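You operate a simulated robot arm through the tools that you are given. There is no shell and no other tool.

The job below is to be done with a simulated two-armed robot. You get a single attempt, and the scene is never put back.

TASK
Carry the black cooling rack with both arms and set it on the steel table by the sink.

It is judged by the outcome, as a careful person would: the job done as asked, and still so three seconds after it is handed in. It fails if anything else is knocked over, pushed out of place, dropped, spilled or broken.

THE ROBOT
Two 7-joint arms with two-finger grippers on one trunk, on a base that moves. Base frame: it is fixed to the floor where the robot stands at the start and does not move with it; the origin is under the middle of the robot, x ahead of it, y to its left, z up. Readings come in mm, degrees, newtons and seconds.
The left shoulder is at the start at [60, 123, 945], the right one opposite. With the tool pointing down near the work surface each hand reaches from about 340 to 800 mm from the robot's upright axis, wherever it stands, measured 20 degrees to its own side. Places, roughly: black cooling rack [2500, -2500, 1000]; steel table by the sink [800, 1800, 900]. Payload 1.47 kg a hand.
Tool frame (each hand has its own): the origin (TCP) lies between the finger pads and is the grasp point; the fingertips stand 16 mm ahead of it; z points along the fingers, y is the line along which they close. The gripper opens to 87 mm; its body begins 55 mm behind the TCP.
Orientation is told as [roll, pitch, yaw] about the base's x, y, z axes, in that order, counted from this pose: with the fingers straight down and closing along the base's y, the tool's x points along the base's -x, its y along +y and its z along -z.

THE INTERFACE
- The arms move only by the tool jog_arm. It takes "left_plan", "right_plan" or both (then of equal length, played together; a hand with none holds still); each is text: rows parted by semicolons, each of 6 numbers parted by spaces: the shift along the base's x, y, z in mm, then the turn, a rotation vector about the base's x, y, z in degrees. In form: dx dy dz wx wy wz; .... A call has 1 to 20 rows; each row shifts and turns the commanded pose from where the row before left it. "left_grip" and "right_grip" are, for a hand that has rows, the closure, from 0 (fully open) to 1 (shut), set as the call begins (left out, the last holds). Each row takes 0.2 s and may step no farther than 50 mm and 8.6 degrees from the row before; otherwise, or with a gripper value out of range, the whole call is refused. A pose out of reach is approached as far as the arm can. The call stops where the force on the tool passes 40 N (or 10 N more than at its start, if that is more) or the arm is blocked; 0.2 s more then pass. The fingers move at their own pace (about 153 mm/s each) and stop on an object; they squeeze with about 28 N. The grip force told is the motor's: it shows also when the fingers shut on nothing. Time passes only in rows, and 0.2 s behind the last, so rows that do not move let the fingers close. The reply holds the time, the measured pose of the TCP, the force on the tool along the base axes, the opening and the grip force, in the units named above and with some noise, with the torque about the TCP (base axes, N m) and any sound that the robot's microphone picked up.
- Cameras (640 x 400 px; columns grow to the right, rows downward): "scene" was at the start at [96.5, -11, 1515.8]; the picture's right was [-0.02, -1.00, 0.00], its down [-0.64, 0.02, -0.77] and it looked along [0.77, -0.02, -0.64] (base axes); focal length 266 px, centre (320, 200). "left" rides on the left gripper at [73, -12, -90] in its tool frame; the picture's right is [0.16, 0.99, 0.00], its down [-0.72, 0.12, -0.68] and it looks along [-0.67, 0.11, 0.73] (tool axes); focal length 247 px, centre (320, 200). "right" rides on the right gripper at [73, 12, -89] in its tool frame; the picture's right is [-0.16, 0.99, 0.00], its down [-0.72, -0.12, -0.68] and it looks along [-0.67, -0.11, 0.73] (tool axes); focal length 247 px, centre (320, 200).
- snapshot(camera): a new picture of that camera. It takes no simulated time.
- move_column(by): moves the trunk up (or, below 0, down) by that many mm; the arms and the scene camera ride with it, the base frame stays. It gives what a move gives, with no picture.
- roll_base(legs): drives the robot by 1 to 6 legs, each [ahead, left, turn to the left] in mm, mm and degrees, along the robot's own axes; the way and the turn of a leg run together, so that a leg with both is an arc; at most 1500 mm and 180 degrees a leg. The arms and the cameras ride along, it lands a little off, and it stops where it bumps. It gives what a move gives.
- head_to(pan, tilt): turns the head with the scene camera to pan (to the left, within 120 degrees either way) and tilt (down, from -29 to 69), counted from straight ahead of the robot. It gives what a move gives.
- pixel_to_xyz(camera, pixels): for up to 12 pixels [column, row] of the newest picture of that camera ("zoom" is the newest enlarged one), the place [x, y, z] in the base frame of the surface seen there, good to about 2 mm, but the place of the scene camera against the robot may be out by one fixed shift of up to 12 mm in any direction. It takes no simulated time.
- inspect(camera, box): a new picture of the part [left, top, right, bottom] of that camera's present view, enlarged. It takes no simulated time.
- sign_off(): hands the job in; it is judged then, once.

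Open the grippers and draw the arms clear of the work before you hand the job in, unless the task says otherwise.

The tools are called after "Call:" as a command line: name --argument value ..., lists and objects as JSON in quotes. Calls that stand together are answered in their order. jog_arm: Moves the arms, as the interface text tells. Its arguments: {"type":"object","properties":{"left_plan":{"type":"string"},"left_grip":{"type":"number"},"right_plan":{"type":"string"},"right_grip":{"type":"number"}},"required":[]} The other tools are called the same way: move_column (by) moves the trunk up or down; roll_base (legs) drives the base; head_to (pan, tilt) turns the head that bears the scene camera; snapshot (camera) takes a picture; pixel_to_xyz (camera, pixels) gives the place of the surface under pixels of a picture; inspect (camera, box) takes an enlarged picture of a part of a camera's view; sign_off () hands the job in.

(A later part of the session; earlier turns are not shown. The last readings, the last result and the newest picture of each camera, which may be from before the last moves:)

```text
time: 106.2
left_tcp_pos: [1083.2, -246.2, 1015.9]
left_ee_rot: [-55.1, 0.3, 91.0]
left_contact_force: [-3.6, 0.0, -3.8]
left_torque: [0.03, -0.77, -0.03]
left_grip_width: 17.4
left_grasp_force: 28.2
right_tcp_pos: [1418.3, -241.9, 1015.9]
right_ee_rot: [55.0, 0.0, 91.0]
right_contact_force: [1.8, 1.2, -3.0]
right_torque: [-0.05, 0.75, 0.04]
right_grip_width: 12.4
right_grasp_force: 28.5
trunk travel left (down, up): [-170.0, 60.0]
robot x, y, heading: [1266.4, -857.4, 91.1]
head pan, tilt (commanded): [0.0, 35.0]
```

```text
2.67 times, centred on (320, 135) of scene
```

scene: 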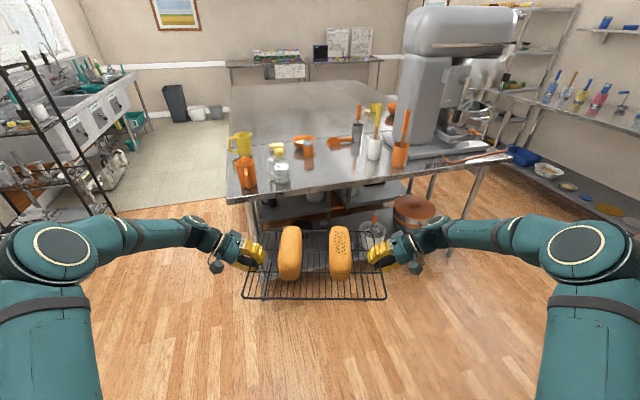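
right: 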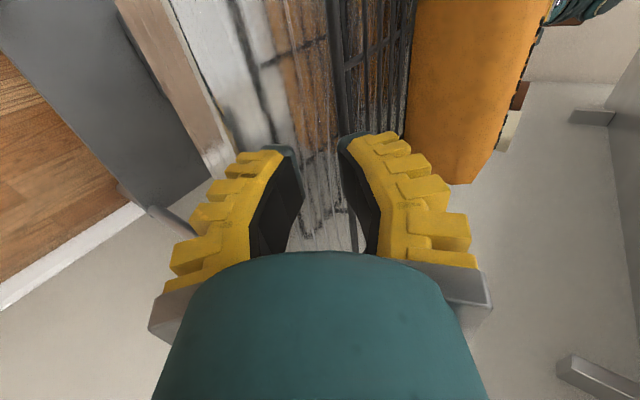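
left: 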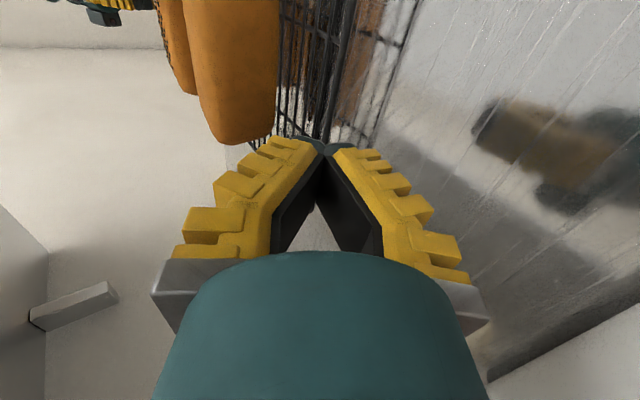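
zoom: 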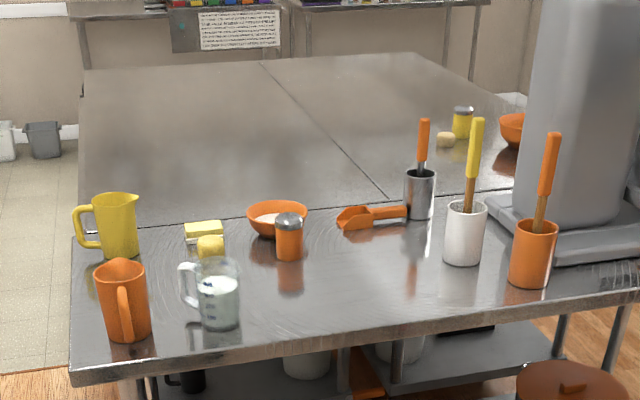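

The tables are skewed ~16°, and the sink-side table's edge runs from ≈(600,1000) to (227,2386); it's empty. I first strafe left along y≈−860 to x≈450, keeping clear of the island corner at (842,228).

Call:
roll_base --legs '[[0, 816, -1]]'

Call:
head_to --pan 35 --tilt 40

Call:
snapshot --camera "scene"

```text
time: 113.6
left_tcp_pos: [297.6, -251.2, 1017.1]
left_ee_rot: [-54.9, 0.1, 89.9]
left_contact_force: [-2.9, 1.0, -2.6]
left_torque: [0.02, -0.76, -0.02]
left_grip_width: 17.0
left_grasp_force: 27.9
right_tcp_pos: [632.3, -252.6, 1018.1]
right_ee_rot: [54.9, 0.1, 90.0]
right_contact_force: [2.2, -0.5, -2.9]
right_torque: [-0.08, 0.75, 0.01]
right_grip_width: 12.9
right_grasp_force: 28.1
trunk travel left (down, up): [-170.0, 60.0]
robot x, y, heading: [472.0, -867.6, 90.0]
head pan, tilt (commanded): [0.0, 35.0]
```

```text
time: 114.6
left_tcp_pos: [297.3, -250.5, 1015.6]
left_ee_rot: [-55.0, 0.1, 90.1]
left_contact_force: [-2.4, 0.2, -2.1]
left_torque: [0.02, -0.76, -0.05]
left_grip_width: 17.4
left_grasp_force: 28.3
right_tcp_pos: [633.2, -251.5, 1016.1]
right_ee_rot: [55.0, -0.1, 89.9]
right_contact_force: [2.6, -0.5, -3.1]
right_torque: [-0.07, 0.73, 0.06]
right_grip_width: 12.5
right_grasp_force: 27.5
trunk travel left (down, up): [-170.0, 60.0]
robot x, y, heading: [473.2, -866.7, 89.9]
head pan, tilt (commanded): [35.0, 40.0]
```

```text
taken
```

scene: 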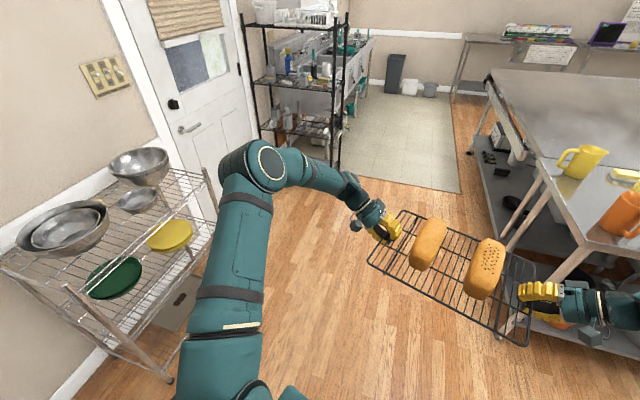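

The bowl cart is to my left-behind; I measure its nearest corners, the black shelf and the island corner before the diagonal leg.

Call:
pixel_to_xyz --camera "scene" --pixels '[[165, 375], [68, 288], [208, 172], [215, 205], [335, 165], [346, 20], [334, 100], [490, 165], [530, 330], [545, 160], [600, 250], [470, 150]]'

```text
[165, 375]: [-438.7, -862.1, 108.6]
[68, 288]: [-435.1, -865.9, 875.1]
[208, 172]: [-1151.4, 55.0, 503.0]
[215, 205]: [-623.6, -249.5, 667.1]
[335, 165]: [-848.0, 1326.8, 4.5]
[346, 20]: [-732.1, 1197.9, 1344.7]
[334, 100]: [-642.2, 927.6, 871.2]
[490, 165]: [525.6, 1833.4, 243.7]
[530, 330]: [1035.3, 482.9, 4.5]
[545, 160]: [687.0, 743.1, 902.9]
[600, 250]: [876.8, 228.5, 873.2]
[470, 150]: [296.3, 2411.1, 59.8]
```

The cart's front lies at x≈−435…−620 (y −866…−250), black shelf corner at (−642,928), all clear of my path. I take the diagonal leg to about (−80,−100).

Call:
roll_base --legs '[[767, 553, 0]]'

Call:
head_to --pan 0 --tilt 40

Call:
snapshot --camera "scene"

```text
time: 119.9
left_tcp_pos: [-246.9, 519.7, 1016.8]
left_ee_rot: [-55.0, 0.2, 89.5]
left_contact_force: [-2.8, -0.3, -3.4]
left_torque: [0.02, -0.77, 0.03]
left_grip_width: 17.2
left_grasp_force: 28.2
right_tcp_pos: [87.9, 513.9, 1016.1]
right_ee_rot: [55.1, 0.0, 89.4]
right_contact_force: [3.5, 0.5, -3.3]
right_torque: [-0.05, 0.76, -0.02]
right_grip_width: 12.9
right_grasp_force: 28.0
trunk travel left (down, up): [-170.0, 60.0]
robot x, y, heading: [-76.7, -96.0, 89.4]
head pan, tilt (commanded): [35.0, 40.0]
```

```text
time: 120.9
left_tcp_pos: [-246.9, 519.1, 1016.2]
left_ee_rot: [-55.0, 0.2, 89.5]
left_contact_force: [-2.6, 0.7, -3.6]
left_torque: [0.04, -0.78, -0.01]
left_grip_width: 17.2
left_grasp_force: 28.2
right_tcp_pos: [88.9, 514.7, 1017.1]
right_ee_rot: [55.1, -0.1, 89.4]
right_contact_force: [2.3, 0.2, -2.3]
right_torque: [-0.08, 0.72, 0.05]
right_grip_width: 12.5
right_grasp_force: 27.8
trunk travel left (down, up): [-170.0, 60.0]
robot x, y, heading: [-77.1, -97.4, 89.6]
head pan, tilt (commanded): [0.0, 40.0]
```

```text
taken
```

scene: 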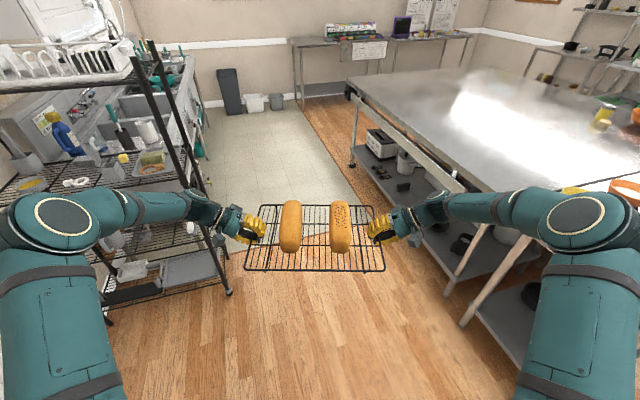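

The aisle ahead is open; the black shelf is left (post base at (228,290)) and the island right. I measure both sides before moving on.

Call:
pixel_to_xyz --camera "scene" --pixels '[[228, 290], [185, 160], [150, 50], [140, 55], [205, 185], [465, 322], [448, 293], [352, 163], [455, 178], [350, 92], [400, 128], [500, 190]]'

Call:
pixel_to_xyz --camera "scene" --pixels '[[8, 230], [185, 205], [225, 225], [450, 205], [630, 220], [420, 80], [480, 120], [380, 100], [560, 130], [400, 100], [530, 100], [196, 150]]'

```text
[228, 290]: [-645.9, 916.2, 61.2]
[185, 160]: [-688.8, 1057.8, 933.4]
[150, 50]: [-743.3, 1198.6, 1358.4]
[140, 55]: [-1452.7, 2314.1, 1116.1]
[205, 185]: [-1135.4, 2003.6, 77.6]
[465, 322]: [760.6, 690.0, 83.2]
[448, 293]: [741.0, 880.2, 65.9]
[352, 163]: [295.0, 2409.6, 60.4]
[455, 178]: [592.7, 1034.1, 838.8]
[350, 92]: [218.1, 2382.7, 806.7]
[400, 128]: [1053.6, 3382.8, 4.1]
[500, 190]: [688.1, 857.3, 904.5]
```

```text
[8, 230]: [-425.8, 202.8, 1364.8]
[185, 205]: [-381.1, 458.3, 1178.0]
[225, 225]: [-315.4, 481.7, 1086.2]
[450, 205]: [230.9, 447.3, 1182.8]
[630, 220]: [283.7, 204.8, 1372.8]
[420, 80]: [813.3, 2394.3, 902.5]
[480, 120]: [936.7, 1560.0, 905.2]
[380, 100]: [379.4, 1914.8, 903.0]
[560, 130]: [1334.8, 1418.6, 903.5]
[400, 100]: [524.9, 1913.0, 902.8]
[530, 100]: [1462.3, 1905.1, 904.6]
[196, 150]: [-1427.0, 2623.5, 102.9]
```

There is ~190 mm clearance on the left and more on the right. I drive ahead up the aisle to y≈1570.

Call:
roll_base --legs '[[900, 0, 0], [765, 0, 0]]'

Call:
snapshot --camera "scene"

```text
time: 129.4
left_tcp_pos: [-213.3, 2181.1, 1016.2]
left_ee_rot: [-55.0, 0.3, 89.1]
left_contact_force: [-1.5, 0.1, -3.9]
left_torque: [-0.01, -0.74, 0.0]
left_grip_width: 17.4
left_grasp_force: 28.2
right_tcp_pos: [121.9, 2173.5, 1015.7]
right_ee_rot: [55.0, 0.0, 89.0]
right_contact_force: [2.2, 0.2, -2.6]
right_torque: [-0.07, 0.76, -0.01]
right_grip_width: 12.9
right_grasp_force: 28.4
trunk travel left (down, up): [-170.0, 60.0]
robot x, y, heading: [-42.2, 1564.2, 89.2]
head pan, tilt (commanded): [0.0, 40.0]
```

```text
taken
```

scene: 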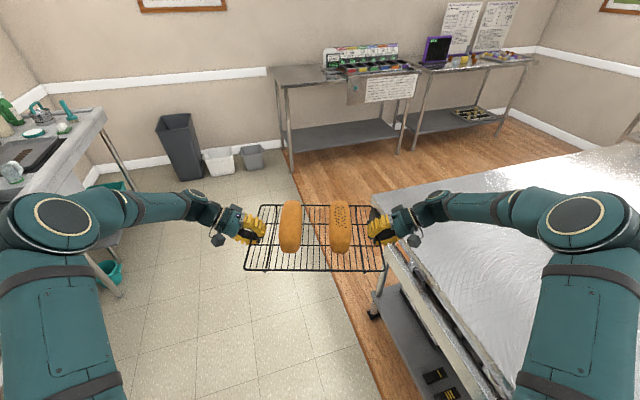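

The empty table is on my right and the sink on the left. I shift 60 mm left for turning room, then turn right in two parts toward the table.

Call:
roll_base --legs '[[0, 60, 0], [0, 0, -36]]'

Call:
snapshot --camera "scene"

```text
time: 132.3
left_tcp_pos: [118.7, 2163.1, 1017.1]
left_ee_rot: [-55.0, 0.3, 53.4]
left_contact_force: [-1.6, 2.0, -4.1]
left_torque: [-0.44, -0.61, 0.05]
left_grip_width: 17.0
left_grasp_force: 28.0
right_tcp_pos: [387.1, 1963.1, 1016.1]
right_ee_rot: [55.0, 0.0, 53.3]
right_contact_force: [2.3, -1.3, -2.6]
right_torque: [0.41, 0.64, -0.11]
right_grip_width: 13.1
right_grasp_force: 28.1
trunk travel left (down, up): [-170.0, 60.0]
robot x, y, heading: [-106.5, 1563.9, 53.3]
head pan, tilt (commanded): [0.0, 40.0]
```

```text
taken
```

scene: 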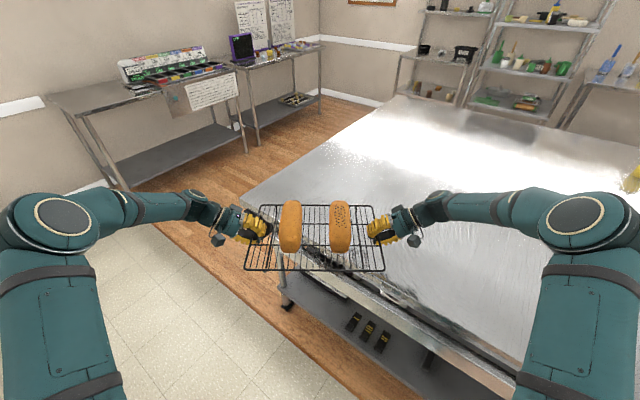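

The turn is smooth and the tabletop under the path is empty. I complete the turn to heading ≈16, square to the table edge.

Call:
roll_base --legs '[[0, 0, -37.3]]'

Call:
head_to --pan 0 --tilt 48

Call:
snapshot --camera "scene"

```text
time: 134.4
left_tcp_pos: [432.2, 1910.9, 1017.3]
left_ee_rot: [-55.0, 0.2, 16.7]
left_contact_force: [-0.7, 1.6, -3.2]
left_torque: [-0.73, -0.27, 0.14]
left_grip_width: 17.1
left_grasp_force: 28.0
right_tcp_pos: [526.8, 1589.3, 1015.6]
right_ee_rot: [55.0, 0.0, 16.6]
right_contact_force: [0.7, -2.3, -3.0]
right_torque: [0.69, 0.3, -0.16]
right_grip_width: 13.2
right_grasp_force: 28.0
trunk travel left (down, up): [-170.0, 60.0]
robot x, y, heading: [-104.1, 1564.0, 16.4]
head pan, tilt (commanded): [0.0, 40.0]
```

```text
time: 135.1
left_tcp_pos: [431.2, 1910.4, 1016.6]
left_ee_rot: [-55.1, 0.2, 16.7]
left_contact_force: [-0.7, 2.0, -3.6]
left_torque: [-0.73, -0.23, -0.08]
left_grip_width: 17.1
left_grasp_force: 27.9
right_tcp_pos: [527.2, 1589.6, 1015.8]
right_ee_rot: [55.0, 0.0, 16.6]
right_contact_force: [1.4, -2.0, -3.4]
right_torque: [0.74, 0.3, 0.16]
right_grip_width: 12.6
right_grasp_force: 27.6
trunk travel left (down, up): [-170.0, 60.0]
robot x, y, heading: [-105.1, 1567.6, 16.8]
head pan, tilt (commanded): [0.0, 48.0]
```

```text
taken
```

scene: 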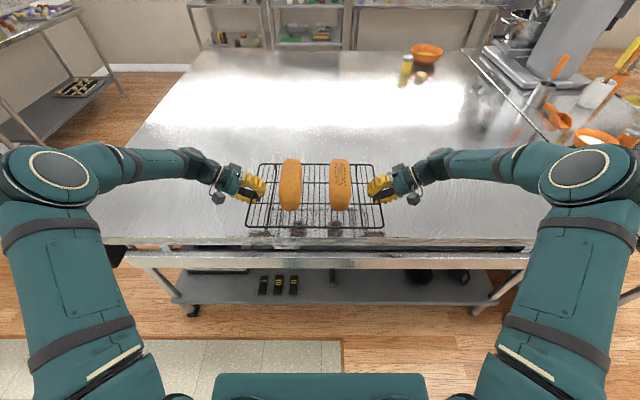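

I'm square to the empty table (edge ≈ row 245). I measure the edge to set the final approach distance.

Call:
pixel_to_xyz --camera "scene" --pixels '[[320, 240], [320, 246], [320, 258], [200, 238], [450, 240], [160, 240], [520, 242], [400, 100], [180, 200], [470, 200], [192, 312], [488, 305]]'

Call:
inspect --camera "scene" --box '[120, 200, 540, 320]'

```text
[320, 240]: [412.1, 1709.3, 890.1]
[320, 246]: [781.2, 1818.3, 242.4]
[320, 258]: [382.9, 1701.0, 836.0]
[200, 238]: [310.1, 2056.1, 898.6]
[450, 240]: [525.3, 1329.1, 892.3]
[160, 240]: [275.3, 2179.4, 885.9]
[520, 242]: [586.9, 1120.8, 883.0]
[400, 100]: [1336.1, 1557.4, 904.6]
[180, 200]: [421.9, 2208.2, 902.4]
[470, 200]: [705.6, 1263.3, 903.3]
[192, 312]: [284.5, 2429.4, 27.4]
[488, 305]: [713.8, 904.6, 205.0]
```

```text
1.52 times, centred on (330, 260) of scene
```

zoom: 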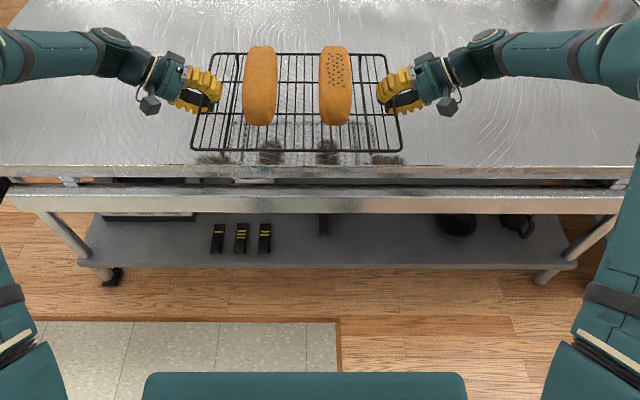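

The table edge is ~536 mm ahead of my axis with a lower rail at ~506. I advance 100 mm, leaving clearance, and then will reach forward with the arms.

Call:
roll_base --legs '[[100, 0, 0]]'

Call:
snapshot --camera "scene"

```text
time: 136.3
left_tcp_pos: [526.7, 1941.4, 1016.3]
left_ee_rot: [-55.0, 0.2, 16.9]
left_contact_force: [-0.1, 1.6, -3.1]
left_torque: [-0.73, -0.28, 0.09]
left_grip_width: 17.0
left_grasp_force: 28.0
right_tcp_pos: [622.9, 1620.5, 1015.2]
right_ee_rot: [55.1, 0.0, 16.8]
right_contact_force: [1.0, -3.1, -3.7]
right_torque: [0.71, 0.31, -0.12]
right_grip_width: 12.9
right_grasp_force: 28.4
trunk travel left (down, up): [-170.0, 60.0]
robot x, y, heading: [-11.2, 1595.4, 16.9]
head pan, tilt (commanded): [0.0, 48.0]
```

```text
taken
```

scene: 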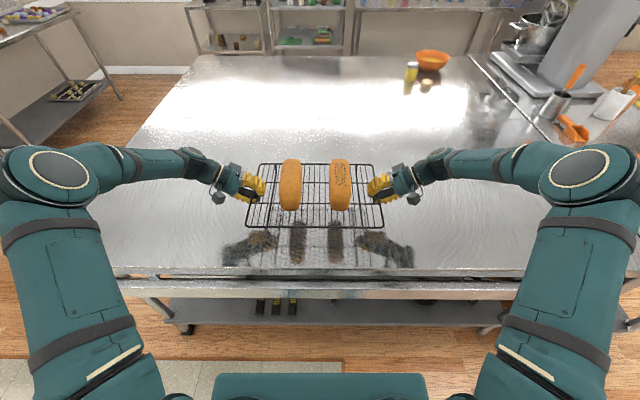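

The rack centre is ~180 mm inside the edge. I reach forward 50 mm with both arms together, gently, so it sits well clear of the edge.

Call:
jog_arm --left_plan "1.91 0.58 0 0 0 0; 3.83 1.16 0 0 0 0; 5.74 1.74 0 0 0 0; 5.74 1.74 0 0 0 0; 5.74 1.74 0 0 0 0; 5.74 1.74 0 0 0 0; 5.74 1.74 0 0 0 0; 5.74 1.74 0 0 0 0; 3.83 1.16 0 0 0 0; 1.91 0.58 0 0 0 0; 1.91 0.58 0 0 0 0; 0 0 0 0 0 0" --right_plan "1.91 0.58 0 0 0 0; 3.83 1.16 0 0 0 0; 5.74 1.74 0 0 0 0; 5.74 1.74 0 0 0 0; 5.74 1.74 0 0 0 0; 5.74 1.74 0 0 0 0; 5.74 1.74 0 0 0 0; 5.74 1.74 0 0 0 0; 3.83 1.16 0 0 0 0; 1.91 0.58 0 0 0 0; 1.91 0.58 0 0 0 0; 0 0 0 0 0 0"

Call:
snapshot --camera "scene"

Call:
inspect --camera "left" --box '[230, 60, 410, 240]'

Call:
inspect --camera "right" --box '[230, 60, 410, 240]'

```text
time: 138.9
left_tcp_pos: [574.7, 1954.8, 1015.6]
left_ee_rot: [-54.9, 0.2, 16.9]
left_contact_force: [-1.1, 3.9, -3.1]
left_torque: [-0.71, -0.23, -0.09]
left_grip_width: 17.1
left_grasp_force: 28.1
right_tcp_pos: [670.6, 1635.2, 1016.8]
right_ee_rot: [55.0, 0.1, 16.9]
right_contact_force: [1.4, -1.8, -3.0]
right_torque: [0.68, 0.29, -0.19]
right_grip_width: 13.7
right_grasp_force: 28.2
trunk travel left (down, up): [-170.0, 60.0]
robot x, y, heading: [-8.6, 1592.0, 17.0]
head pan, tilt (commanded): [0.0, 48.0]
```

```text
taken
```

scene: 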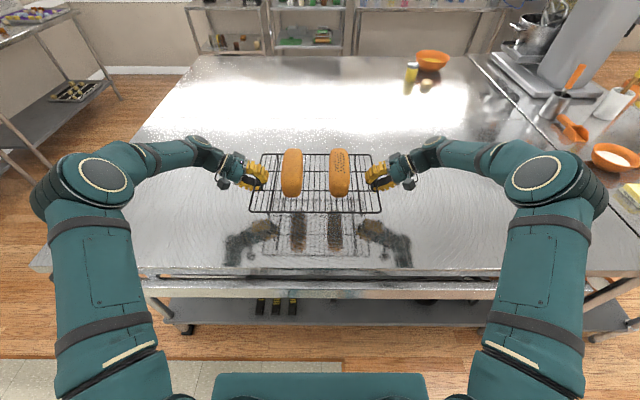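

```text
2.22 times, centred on (320, 150) of left
```

zoom: 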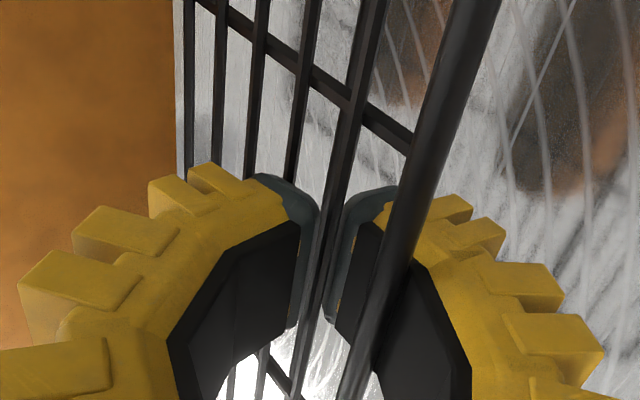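

```text
2.22 times, centred on (320, 150) of right
```

zoom: 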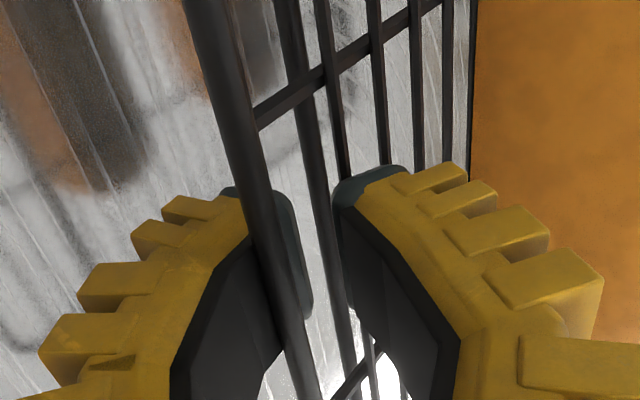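

Grip unchanged after the reach. Rack-on-table was at TCP z≈937 at the other table of equal height, so I lower by the column 66 mm first.

Call:
move_column --by -66

Call:
snapshot --camera "scene"

Call:
snapshot --camera "right"

Call:
snapshot --camera "left"

```text
time: 139.9
left_tcp_pos: [574.4, 1955.6, 950.9]
left_ee_rot: [-55.0, 0.2, 16.8]
left_contact_force: [-1.3, 3.2, -3.1]
left_torque: [-0.71, -0.27, -0.08]
left_grip_width: 17.0
left_grasp_force: 27.1
right_tcp_pos: [670.7, 1632.8, 949.7]
right_ee_rot: [55.1, -0.1, 16.9]
right_contact_force: [1.4, -2.8, -3.6]
right_torque: [0.7, 0.33, -0.13]
right_grip_width: 13.7
right_grasp_force: 27.6
trunk travel left (down, up): [-104.0, 126.0]
robot x, y, heading: [-6.5, 1588.8, 17.1]
head pan, tilt (commanded): [0.0, 48.0]
```

```text
taken
```

scene: 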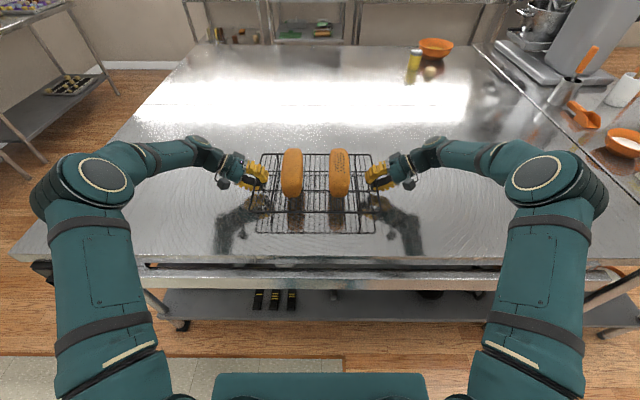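

```text
taken
```

right: 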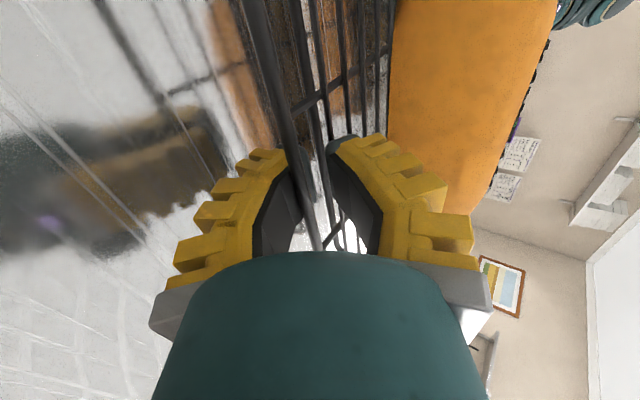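

```text
taken
```

left: 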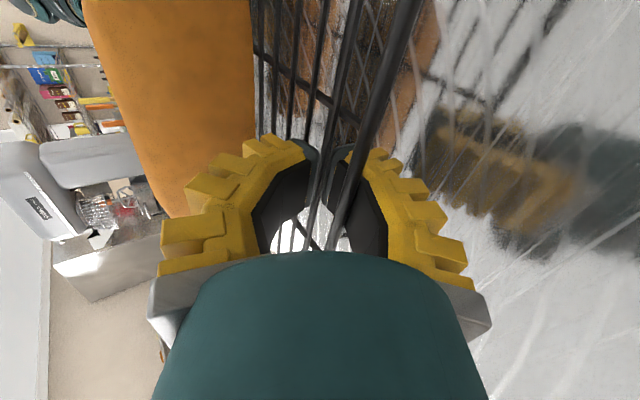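

I check the remaining height with the wrist cameras: table surface versus frame wire.

Call:
pixel_to_xyz --camera "left" --pixels '[[480, 60], [560, 330], [388, 60], [375, 100], [365, 140], [470, 40]]'

Call:
pixel_to_xyz --camera "right" --pixels '[[60, 330], [150, 40], [265, 50], [274, 85], [284, 120], [60, 60]]'

```text
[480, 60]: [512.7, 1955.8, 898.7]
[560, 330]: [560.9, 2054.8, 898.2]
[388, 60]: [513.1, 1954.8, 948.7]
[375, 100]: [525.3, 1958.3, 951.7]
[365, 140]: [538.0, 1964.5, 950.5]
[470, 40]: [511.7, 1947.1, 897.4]
```

```text
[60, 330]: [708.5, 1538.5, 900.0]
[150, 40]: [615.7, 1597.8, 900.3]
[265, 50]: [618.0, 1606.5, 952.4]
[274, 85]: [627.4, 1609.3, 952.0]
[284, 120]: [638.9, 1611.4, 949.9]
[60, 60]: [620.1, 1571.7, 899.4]
```

The frame top is at ~951 and the table at ~899; resting height is ~933, so ~17 mm to go. I lower 14 mm, then creep down.

Call:
move_column --by -14

Call:
move_column --by -2

Call:
inspect --camera "scene" --box '[200, 120, 440, 270]'

```text
time: 140.5
left_tcp_pos: [574.7, 1955.2, 937.0]
left_ee_rot: [-55.0, 0.3, 16.8]
left_contact_force: [-1.7, 2.8, -2.7]
left_torque: [-0.71, -0.24, -0.06]
left_grip_width: 16.8
left_grasp_force: 27.8
right_tcp_pos: [670.4, 1634.2, 937.3]
right_ee_rot: [55.1, 0.0, 16.8]
right_contact_force: [1.0, -2.9, -2.3]
right_torque: [0.68, 0.33, -0.11]
right_grip_width: 13.9
right_grasp_force: 27.8
trunk travel left (down, up): [-90.0, 140.0]
robot x, y, heading: [-9.4, 1592.5, 17.2]
head pan, tilt (commanded): [0.0, 48.0]
```

```text
time: 141.1
left_tcp_pos: [573.8, 1956.1, 935.0]
left_ee_rot: [-55.0, 0.2, 16.9]
left_contact_force: [-0.9, 3.0, -3.1]
left_torque: [-0.76, -0.25, -0.05]
left_grip_width: 17.1
left_grasp_force: 28.5
right_tcp_pos: [670.3, 1634.5, 935.8]
right_ee_rot: [55.2, -0.1, 16.8]
right_contact_force: [1.0, -2.5, -3.2]
right_torque: [0.72, 0.28, -0.01]
right_grip_width: 13.8
right_grasp_force: 27.5
trunk travel left (down, up): [-88.0, 142.0]
robot x, y, heading: [-10.5, 1589.4, 17.0]
head pan, tilt (commanded): [0.0, 48.0]
```

```text
2.67 times, centred on (320, 195) of scene
```

zoom: 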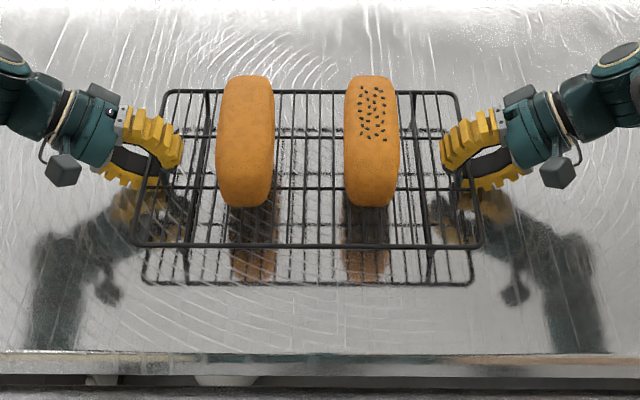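

Still carrying ~3 N each side, so the legs aren't down yet. I creep down 1 mm at a time.

Call:
move_column --by -1

Call:
move_column --by -1

Call:
pixel_to_xyz --camera "scene" --pixels '[[250, 200], [385, 200]]'

```text
time: 141.6
left_tcp_pos: [574.7, 1955.5, 932.9]
left_ee_rot: [-55.1, 0.3, 16.9]
left_contact_force: [-0.5, 2.8, -3.0]
left_torque: [-0.69, -0.33, -0.01]
left_grip_width: 16.9
left_grasp_force: 28.0
right_tcp_pos: [670.2, 1635.2, 933.6]
right_ee_rot: [55.1, 0.0, 16.8]
right_contact_force: [1.0, -3.2, -1.5]
right_torque: [0.77, 0.18, 0.04]
right_grip_width: 13.6
right_grasp_force: 28.2
trunk travel left (down, up): [-87.0, 143.0]
robot x, y, heading: [-5.3, 1592.2, 16.9]
head pan, tilt (commanded): [0.0, 48.0]
```

```text
time: 142.1
left_tcp_pos: [574.3, 1955.7, 932.9]
left_ee_rot: [-55.0, 0.1, 16.9]
left_contact_force: [1.4, 3.3, -2.1]
left_torque: [-0.69, -0.32, 0.01]
left_grip_width: 17.4
left_grasp_force: 27.7
right_tcp_pos: [670.7, 1634.6, 933.6]
right_ee_rot: [55.1, -0.1, 16.8]
right_contact_force: [0.0, -2.7, 5.5]
right_torque: [0.72, 0.27, 0.27]
right_grip_width: 13.6
right_grasp_force: 27.8
trunk travel left (down, up): [-86.0, 144.0]
robot x, y, heading: [-12.1, 1591.9, 16.7]
head pan, tilt (commanded): [0.0, 48.0]
```

```text
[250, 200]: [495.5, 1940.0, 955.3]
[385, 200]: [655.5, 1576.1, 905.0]
```

The right legs touched (force +5.5 N), the left end is still slightly up (−2.1 N). I lower just the left hand by small steps and ease the right up a touch.

Call:
jog_arm --left_plan "0 0 -1 0 0 0; 0 0 0 0 0 0" --right_plan "0 0 0.5 0 0 0; 0 0 0 0 0 0"

Call:
jog_arm --left_plan "0 0 -1 0 0 0; 0 0 0 0 0 0" --right_plan "0 0 0 0 0 0; 0 0 0 0 0 0"

```text
time: 142.7
left_tcp_pos: [573.3, 1954.6, 934.1]
left_ee_rot: [-55.0, 0.0, 16.9]
left_contact_force: [0.8, 4.6, 9.8]
left_torque: [-0.63, -0.19, -0.14]
left_grip_width: 17.3
left_grasp_force: 27.7
right_tcp_pos: [669.6, 1634.0, 933.9]
right_ee_rot: [55.1, -0.1, 16.8]
right_contact_force: [3.3, -1.1, 4.1]
right_torque: [0.72, 0.27, 0.31]
right_grip_width: 13.0
right_grasp_force: 28.1
trunk travel left (down, up): [-86.0, 144.0]
robot x, y, heading: [-9.9, 1591.6, 17.1]
head pan, tilt (commanded): [0.0, 48.0]
```

```text
time: 143.3
left_tcp_pos: [574.3, 1956.3, 933.7]
left_ee_rot: [-55.1, -0.3, 16.9]
left_contact_force: [3.8, 6.5, 24.1]
left_torque: [-0.55, -0.13, -0.49]
left_grip_width: 17.7
left_grasp_force: 28.5
right_tcp_pos: [669.9, 1634.6, 933.7]
right_ee_rot: [55.1, -0.1, 16.7]
right_contact_force: [6.4, 0.9, 1.5]
right_torque: [0.71, 0.23, -0.17]
right_grip_width: 12.7
right_grasp_force: 27.9
trunk travel left (down, up): [-86.0, 144.0]
robot x, y, heading: [-8.4, 1596.3, 17.0]
head pan, tilt (commanded): [0.0, 48.0]
```

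The rack is down; the left hand is now pressing 24 N, so I raise it 1.7 mm to neutral.

Call:
jog_arm --left_plan "0 0 1 0 0 0; 0 0 0.7 0 0 0; 0 0 0 0 0 0" --right_plan "0 0 0 0 0 0; 0 0 0 0 0 0; 0 0 0 0 0 0"

Call:
inspect --camera "left" --box '[230, 60, 410, 240]'

Call:
inspect --camera "right" --box '[230, 60, 410, 240]'

Call:
inspect --camera "scene" --box '[200, 120, 440, 270]'

```text
time: 144.1
left_tcp_pos: [574.2, 1955.1, 933.9]
left_ee_rot: [-55.1, 0.1, 17.0]
left_contact_force: [9.9, 0.9, 17.5]
left_torque: [-0.63, -0.4, 0.82]
left_grip_width: 17.3
left_grasp_force: 28.0
right_tcp_pos: [669.3, 1634.4, 935.2]
right_ee_rot: [55.2, -0.1, 16.8]
right_contact_force: [1.3, -0.7, 5.2]
right_torque: [0.74, 0.26, -0.22]
right_grip_width: 12.2
right_grasp_force: 28.4
trunk travel left (down, up): [-86.0, 144.0]
robot x, y, heading: [-11.0, 1589.1, 17.1]
head pan, tilt (commanded): [0.0, 48.0]
```

```text
2.22 times, centred on (320, 150) of left
```

zoom: 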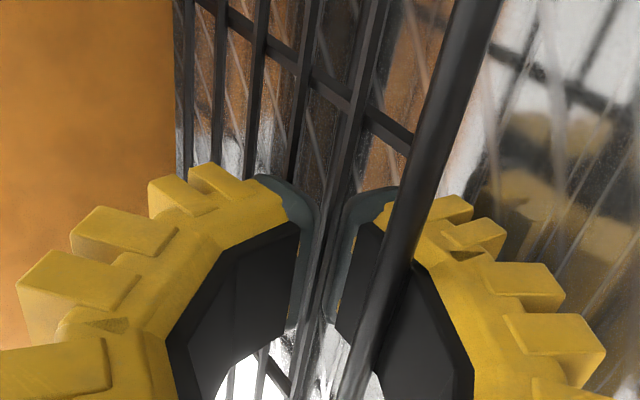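

```text
2.22 times, centred on (320, 150) of right
```

zoom: 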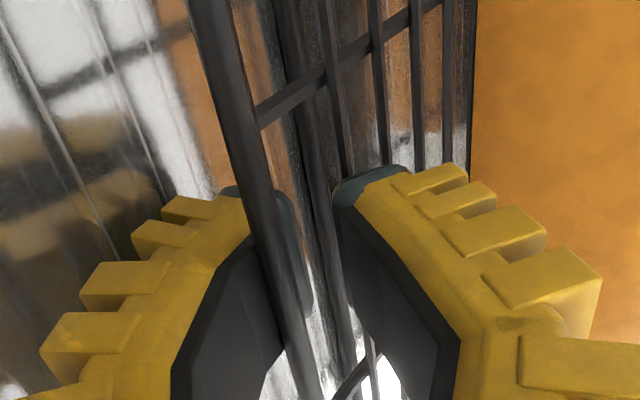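

```text
2.67 times, centred on (320, 195) of scene
```

zoom: 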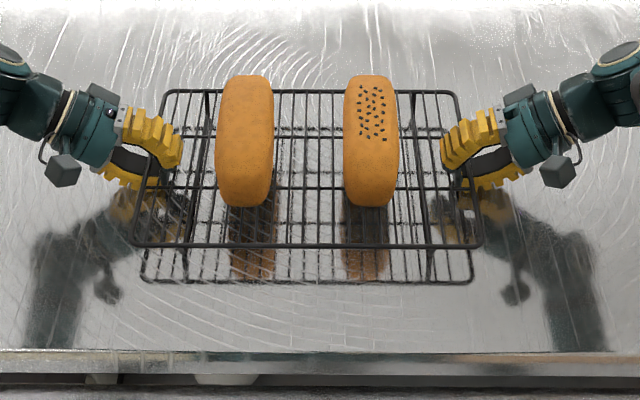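

Left still reads 17 N upward, so I raise it another 1.2 mm and let it settle.

Call:
jog_arm --left_plan "0 0 0.6 0 0 0; 0 0 0.6 0 0 0; 0 0 0 0 0 0; 0 0 0 0 0 0" --right_plan "0 0 0.3 0 0 0; 0 0 0 0 0 0; 0 0 0 0 0 0; 0 0 0 0 0 0"

```text
time: 145.1
left_tcp_pos: [573.7, 1954.8, 932.2]
left_ee_rot: [-54.9, 0.1, 16.8]
left_contact_force: [4.2, -0.6, 5.1]
left_torque: [-0.73, -0.39, 0.43]
left_grip_width: 16.8
left_grasp_force: 27.9
right_tcp_pos: [669.9, 1635.1, 933.1]
right_ee_rot: [55.1, 0.0, 16.8]
right_contact_force: [-1.8, -2.3, 3.8]
right_torque: [0.71, 0.23, 0.16]
right_grip_width: 12.8
right_grasp_force: 27.9
trunk travel left (down, up): [-86.0, 144.0]
robot x, y, heading: [-7.2, 1588.1, 16.9]
head pan, tilt (commanded): [0.0, 48.0]
```

The rack rests on the table with light forces. I begin releasing: open both slightly to 0.9.

Call:
jog_arm --left_plan "0 0 0 0 0 0; 0 0 0 0 0 0; 0 0 0 0 0 0" --right_plan "0 0 0 0 0 0; 0 0 0 0 0 0; 0 0 0 0 0 0" --left_grip 0.9 --right_grip 0.9

Call:
inspect --camera "left" --box '[230, 60, 410, 240]'

Call:
inspect --camera "right" --box '[230, 60, 410, 240]'

Call:
inspect --camera "scene" --box '[200, 120, 440, 270]'

```text
time: 145.9
left_tcp_pos: [573.6, 1955.2, 933.2]
left_ee_rot: [-55.0, 0.3, 16.8]
left_contact_force: [-0.2, 0.6, 0.0]
left_torque: [-0.79, -0.29, -0.16]
left_grip_width: 17.2
left_grasp_force: 28.5
right_tcp_pos: [670.1, 1635.4, 933.0]
right_ee_rot: [55.1, -0.1, 16.8]
right_contact_force: [-1.5, -2.8, 1.6]
right_torque: [0.68, 0.32, 0.38]
right_grip_width: 12.3
right_grasp_force: 27.9
trunk travel left (down, up): [-86.0, 144.0]
robot x, y, heading: [-4.6, 1594.2, 17.0]
head pan, tilt (commanded): [0.0, 48.0]
```

```text
2.22 times, centred on (320, 150) of left
```

zoom: 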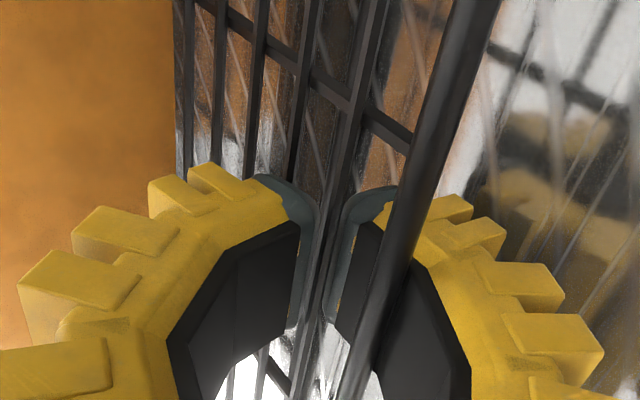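

```text
2.22 times, centred on (320, 150) of right
```

zoom: 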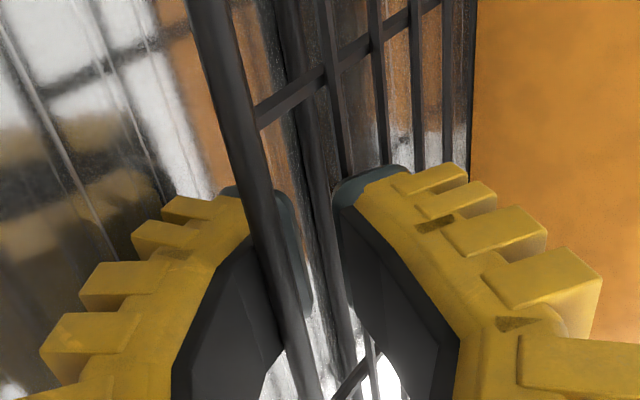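

```text
2.67 times, centred on (320, 195) of scene
```

zoom: 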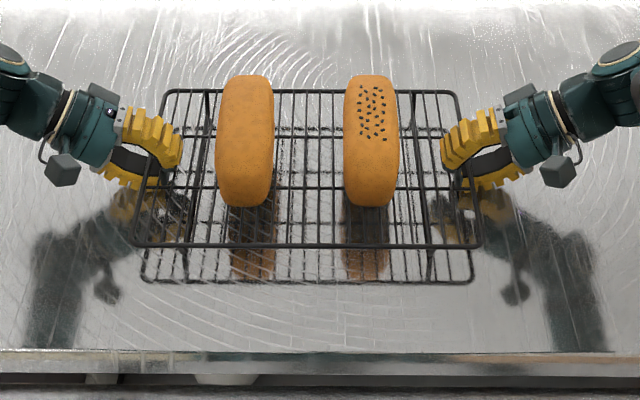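

The grippers still squeeze at this closure; I open a bit further to 0.84.

Call:
jog_arm --left_plan "0 0 0 0 0 0; 0 0 0 0 0 0; 0 0 0 0 0 0" --right_plan "0 0 0 0 0 0; 0 0 0 0 0 0; 0 0 0 0 0 0" --left_grip 0.84 --right_grip 0.84

Call:
inspect --camera "left" --box '[230, 60, 410, 240]'

Call:
inspect --camera "right" --box '[230, 60, 410, 240]'

Call:
inspect --camera "scene" --box '[200, 120, 440, 270]'

```text
time: 146.7
left_tcp_pos: [573.9, 1956.2, 931.3]
left_ee_rot: [-55.0, 0.2, 16.9]
left_contact_force: [-2.1, -0.9, -0.7]
left_torque: [-0.78, -0.22, -0.72]
left_grip_width: 17.2
left_grasp_force: 28.0
right_tcp_pos: [669.9, 1632.8, 934.6]
right_ee_rot: [55.0, -0.2, 16.8]
right_contact_force: [1.2, 1.2, 0.8]
right_torque: [0.04, 0.03, -0.02]
right_grip_width: 20.2
right_grasp_force: 3.7
trunk travel left (down, up): [-86.0, 144.0]
robot x, y, heading: [-10.9, 1591.4, 16.8]
head pan, tilt (commanded): [0.0, 48.0]
```

```text
2.22 times, centred on (320, 150) of left
```

zoom: 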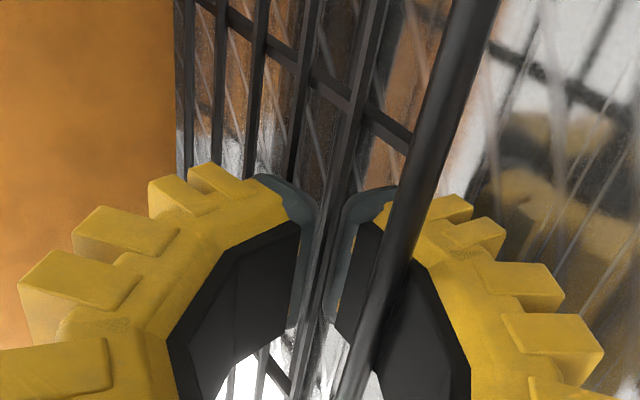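

```text
2.22 times, centred on (320, 150) of right
```

zoom: 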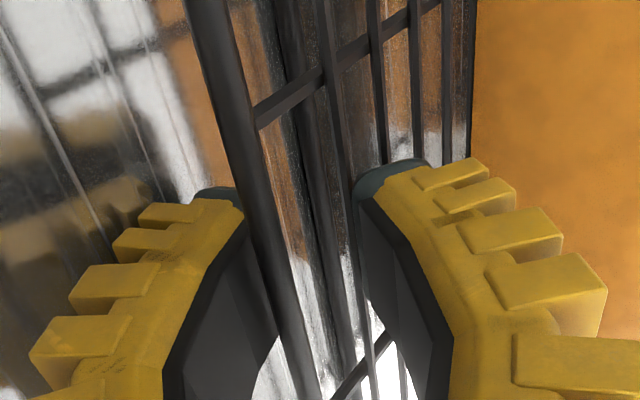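

```text
2.67 times, centred on (320, 195) of scene
```

zoom: 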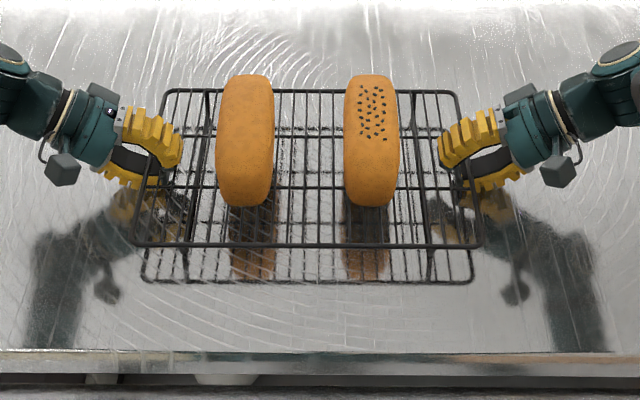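

The right hand has released (20 mm, 4 N); the left is still clamped, so I open only the left a little more to 0.81.

Call:
jog_arm --left_plan "0 0 0 0 0 0; 0 0 0 0 0 0; 0 0 0 0 0 0" --left_grip 0.81

Call:
inspect --camera "left" --box '[230, 60, 410, 240]'

```text
time: 147.5
left_tcp_pos: [574.3, 1955.5, 934.5]
left_ee_rot: [-55.1, 0.0, 17.0]
left_contact_force: [2.9, 1.3, 3.0]
left_torque: [0.09, -0.08, 0.01]
left_grip_width: 21.9
left_grasp_force: 3.6
right_tcp_pos: [669.8, 1634.3, 934.4]
right_ee_rot: [55.1, 0.0, 16.8]
right_contact_force: [-0.4, 0.4, 1.6]
right_torque: [-0.01, 0.03, 0.0]
right_grip_width: 20.1
right_grasp_force: 4.5
trunk travel left (down, up): [-86.0, 144.0]
robot x, y, heading: [-9.9, 1592.0, 16.9]
head pan, tilt (commanded): [0.0, 48.0]
```

```text
2.22 times, centred on (320, 150) of left
```

zoom: 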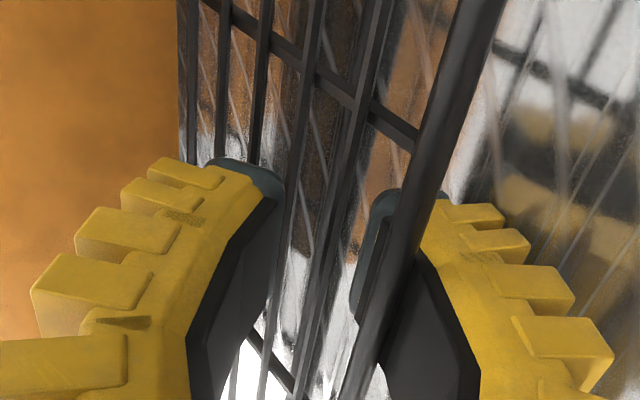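

Both hands are loose. I raise them 3 mm and open slightly more (0.78), to centre the wires in the jaws before withdrawing.

Call:
jog_arm --left_plan "0 0 1 0 0 0; 0 0 1 0 0 0; 0 0 1 0 0 0; 0 0 0 0 0 0" --right_plan "0 0 1 0 0 0; 0 0 1 0 0 0; 0 0 1 0 0 0; 0 0 0 0 0 0" --left_grip 0.78 --right_grip 0.78

Call:
inspect --camera "left" --box '[230, 60, 410, 240]'

Call:
inspect --camera "right" --box '[230, 60, 410, 240]'

Call:
inspect --camera "scene" --box '[200, 120, 440, 270]'

```text
time: 148.5
left_tcp_pos: [572.5, 1956.7, 936.4]
left_ee_rot: [-55.1, 0.2, 16.9]
left_contact_force: [-1.0, -1.5, -0.6]
left_torque: [-0.03, 0.04, -0.01]
left_grip_width: 25.7
left_grasp_force: 4.7
right_tcp_pos: [669.1, 1634.3, 936.3]
right_ee_rot: [55.0, 0.0, 16.8]
right_contact_force: [0.2, 0.7, 0.6]
right_torque: [0.0, 0.02, -0.01]
right_grip_width: 25.7
right_grasp_force: 4.1
trunk travel left (down, up): [-86.0, 144.0]
robot x, y, heading: [-7.3, 1593.0, 17.2]
head pan, tilt (commanded): [0.0, 48.0]
```

```text
2.22 times, centred on (320, 150) of left
```

zoom: 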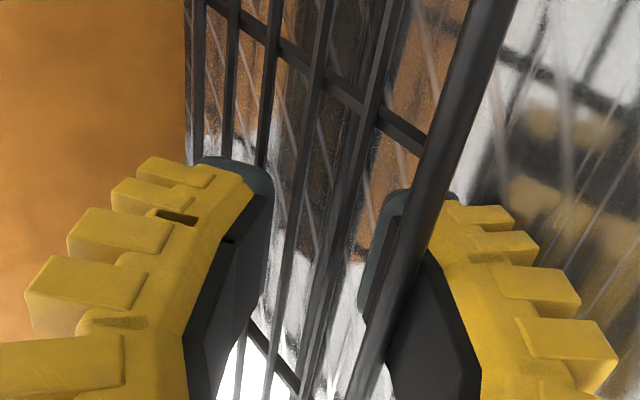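

```text
2.22 times, centred on (320, 150) of right
```

zoom: 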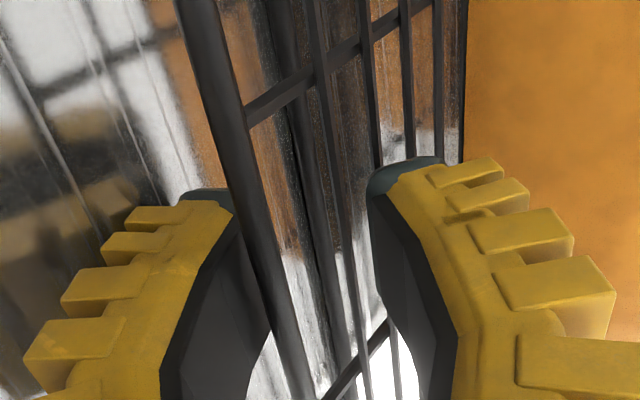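

```text
2.67 times, centred on (320, 195) of scene
```

zoom: 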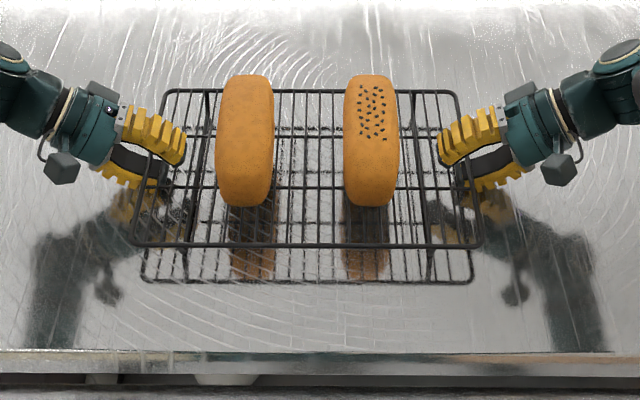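

No contact on either side and the rack hasn't moved. I withdraw both hands outward horizontally, 24 mm first.

Call:
jog_arm --left_plan "-1.74 5.74 0 0 0 0; -1.74 5.74 0 0 0 0; -1.74 5.74 0 0 0 0; -1.74 5.74 0 0 0 0; 0 0 0 0 0 0" --right_plan "1.74 -5.74 0 0 0 0; 1.74 -5.74 0 0 0 0; 1.74 -5.74 0 0 0 0; 1.74 -5.74 0 0 0 0; 0 0 0 0 0 0"

Call:
inspect --camera "scene" --box '[200, 120, 440, 270]'

Call:
inspect --camera "left" --box '[230, 60, 410, 240]'

Call:
inspect --camera "right" --box '[230, 60, 410, 240]'

```text
time: 149.7
left_tcp_pos: [567.9, 1978.2, 934.9]
left_ee_rot: [-55.0, 0.2, 16.8]
left_contact_force: [0.3, -0.8, 0.1]
left_torque: [0.01, -0.03, -0.04]
left_grip_width: 25.1
left_grasp_force: 3.3
right_tcp_pos: [677.9, 1611.3, 937.3]
right_ee_rot: [55.0, 0.0, 16.9]
right_contact_force: [0.0, 0.6, 0.2]
right_torque: [-0.01, 0.01, 0.02]
right_grip_width: 25.4
right_grasp_force: 4.6
trunk travel left (down, up): [-86.0, 144.0]
robot x, y, heading: [-11.7, 1592.1, 17.1]
head pan, tilt (commanded): [0.0, 48.0]
```

```text
2.67 times, centred on (320, 195) of scene
```

zoom: 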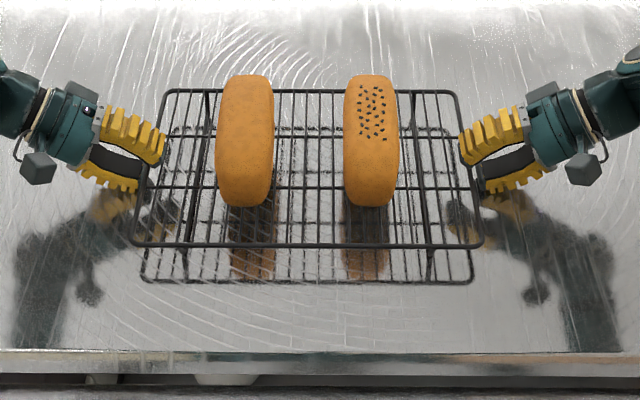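

```text
2.22 times, centred on (320, 150) of left
```

zoom: 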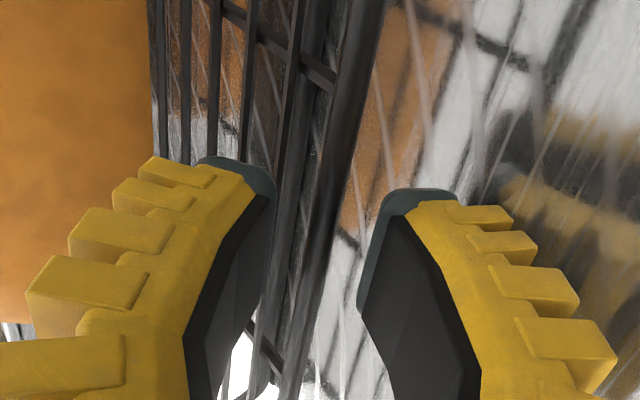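

```text
2.22 times, centred on (320, 150) of right
```

zoom: 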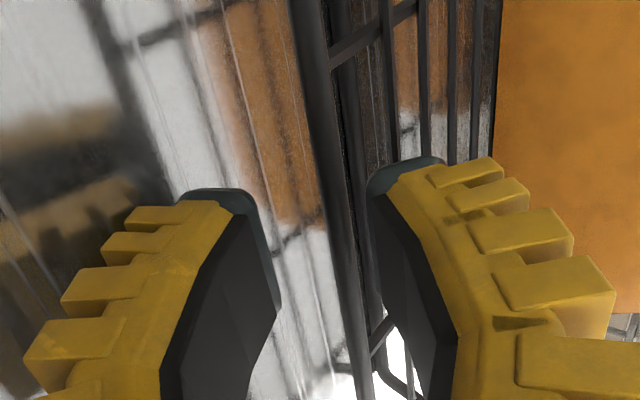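

Clear so far. I raise 1.5 mm and withdraw another 48 mm outward.

Call:
jog_arm --left_plan "0 0 1.5 0 0 0; -1.74 5.74 0 0 0 0; -1.74 5.74 0 0 0 0; -1.74 5.74 0 0 0 0; -2.9 9.57 0 0 0 0; -2.9 9.57 0 0 0 0; -2.9 9.57 0 0 0 0; 0 0 0 0 0 0" --right_plan "0 0 1.5 0 0 0; 1.74 -5.74 0 0 0 0; 1.74 -5.74 0 0 0 0; 1.74 -5.74 0 0 0 0; 2.9 -9.57 0 0 0 0; 2.9 -9.57 0 0 0 0; 2.9 -9.57 0 0 0 0; 0 0 0 0 0 0"

Call:
inspect --camera "scene" --box '[180, 100, 460, 275]'

```text
time: 151.5
left_tcp_pos: [551.6, 2025.4, 937.3]
left_ee_rot: [-55.1, 0.2, 16.9]
left_contact_force: [0.7, 0.1, -0.9]
left_torque: [0.03, -0.01, -0.02]
left_grip_width: 25.4
left_grasp_force: 5.3
right_tcp_pos: [691.3, 1564.2, 938.0]
right_ee_rot: [55.1, 0.1, 16.8]
right_contact_force: [0.3, 0.8, 0.2]
right_torque: [0.01, 0.0, 0.0]
right_grip_width: 25.7
right_grasp_force: 4.7
trunk travel left (down, up): [-86.0, 144.0]
robot x, y, heading: [-9.7, 1590.6, 17.0]
head pan, tilt (commanded): [0.0, 48.0]
```

```text
2.29 times, centred on (320, 188) of scene
```

zoom: 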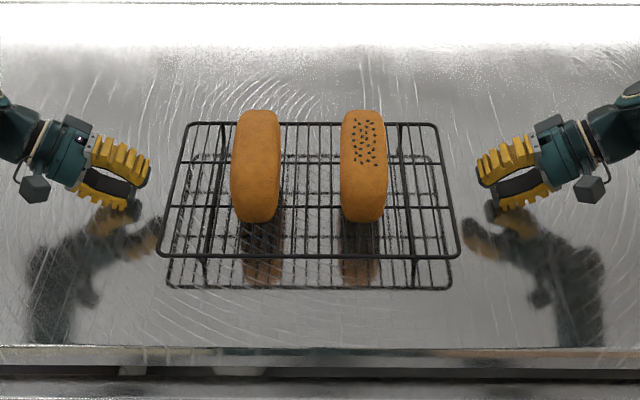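

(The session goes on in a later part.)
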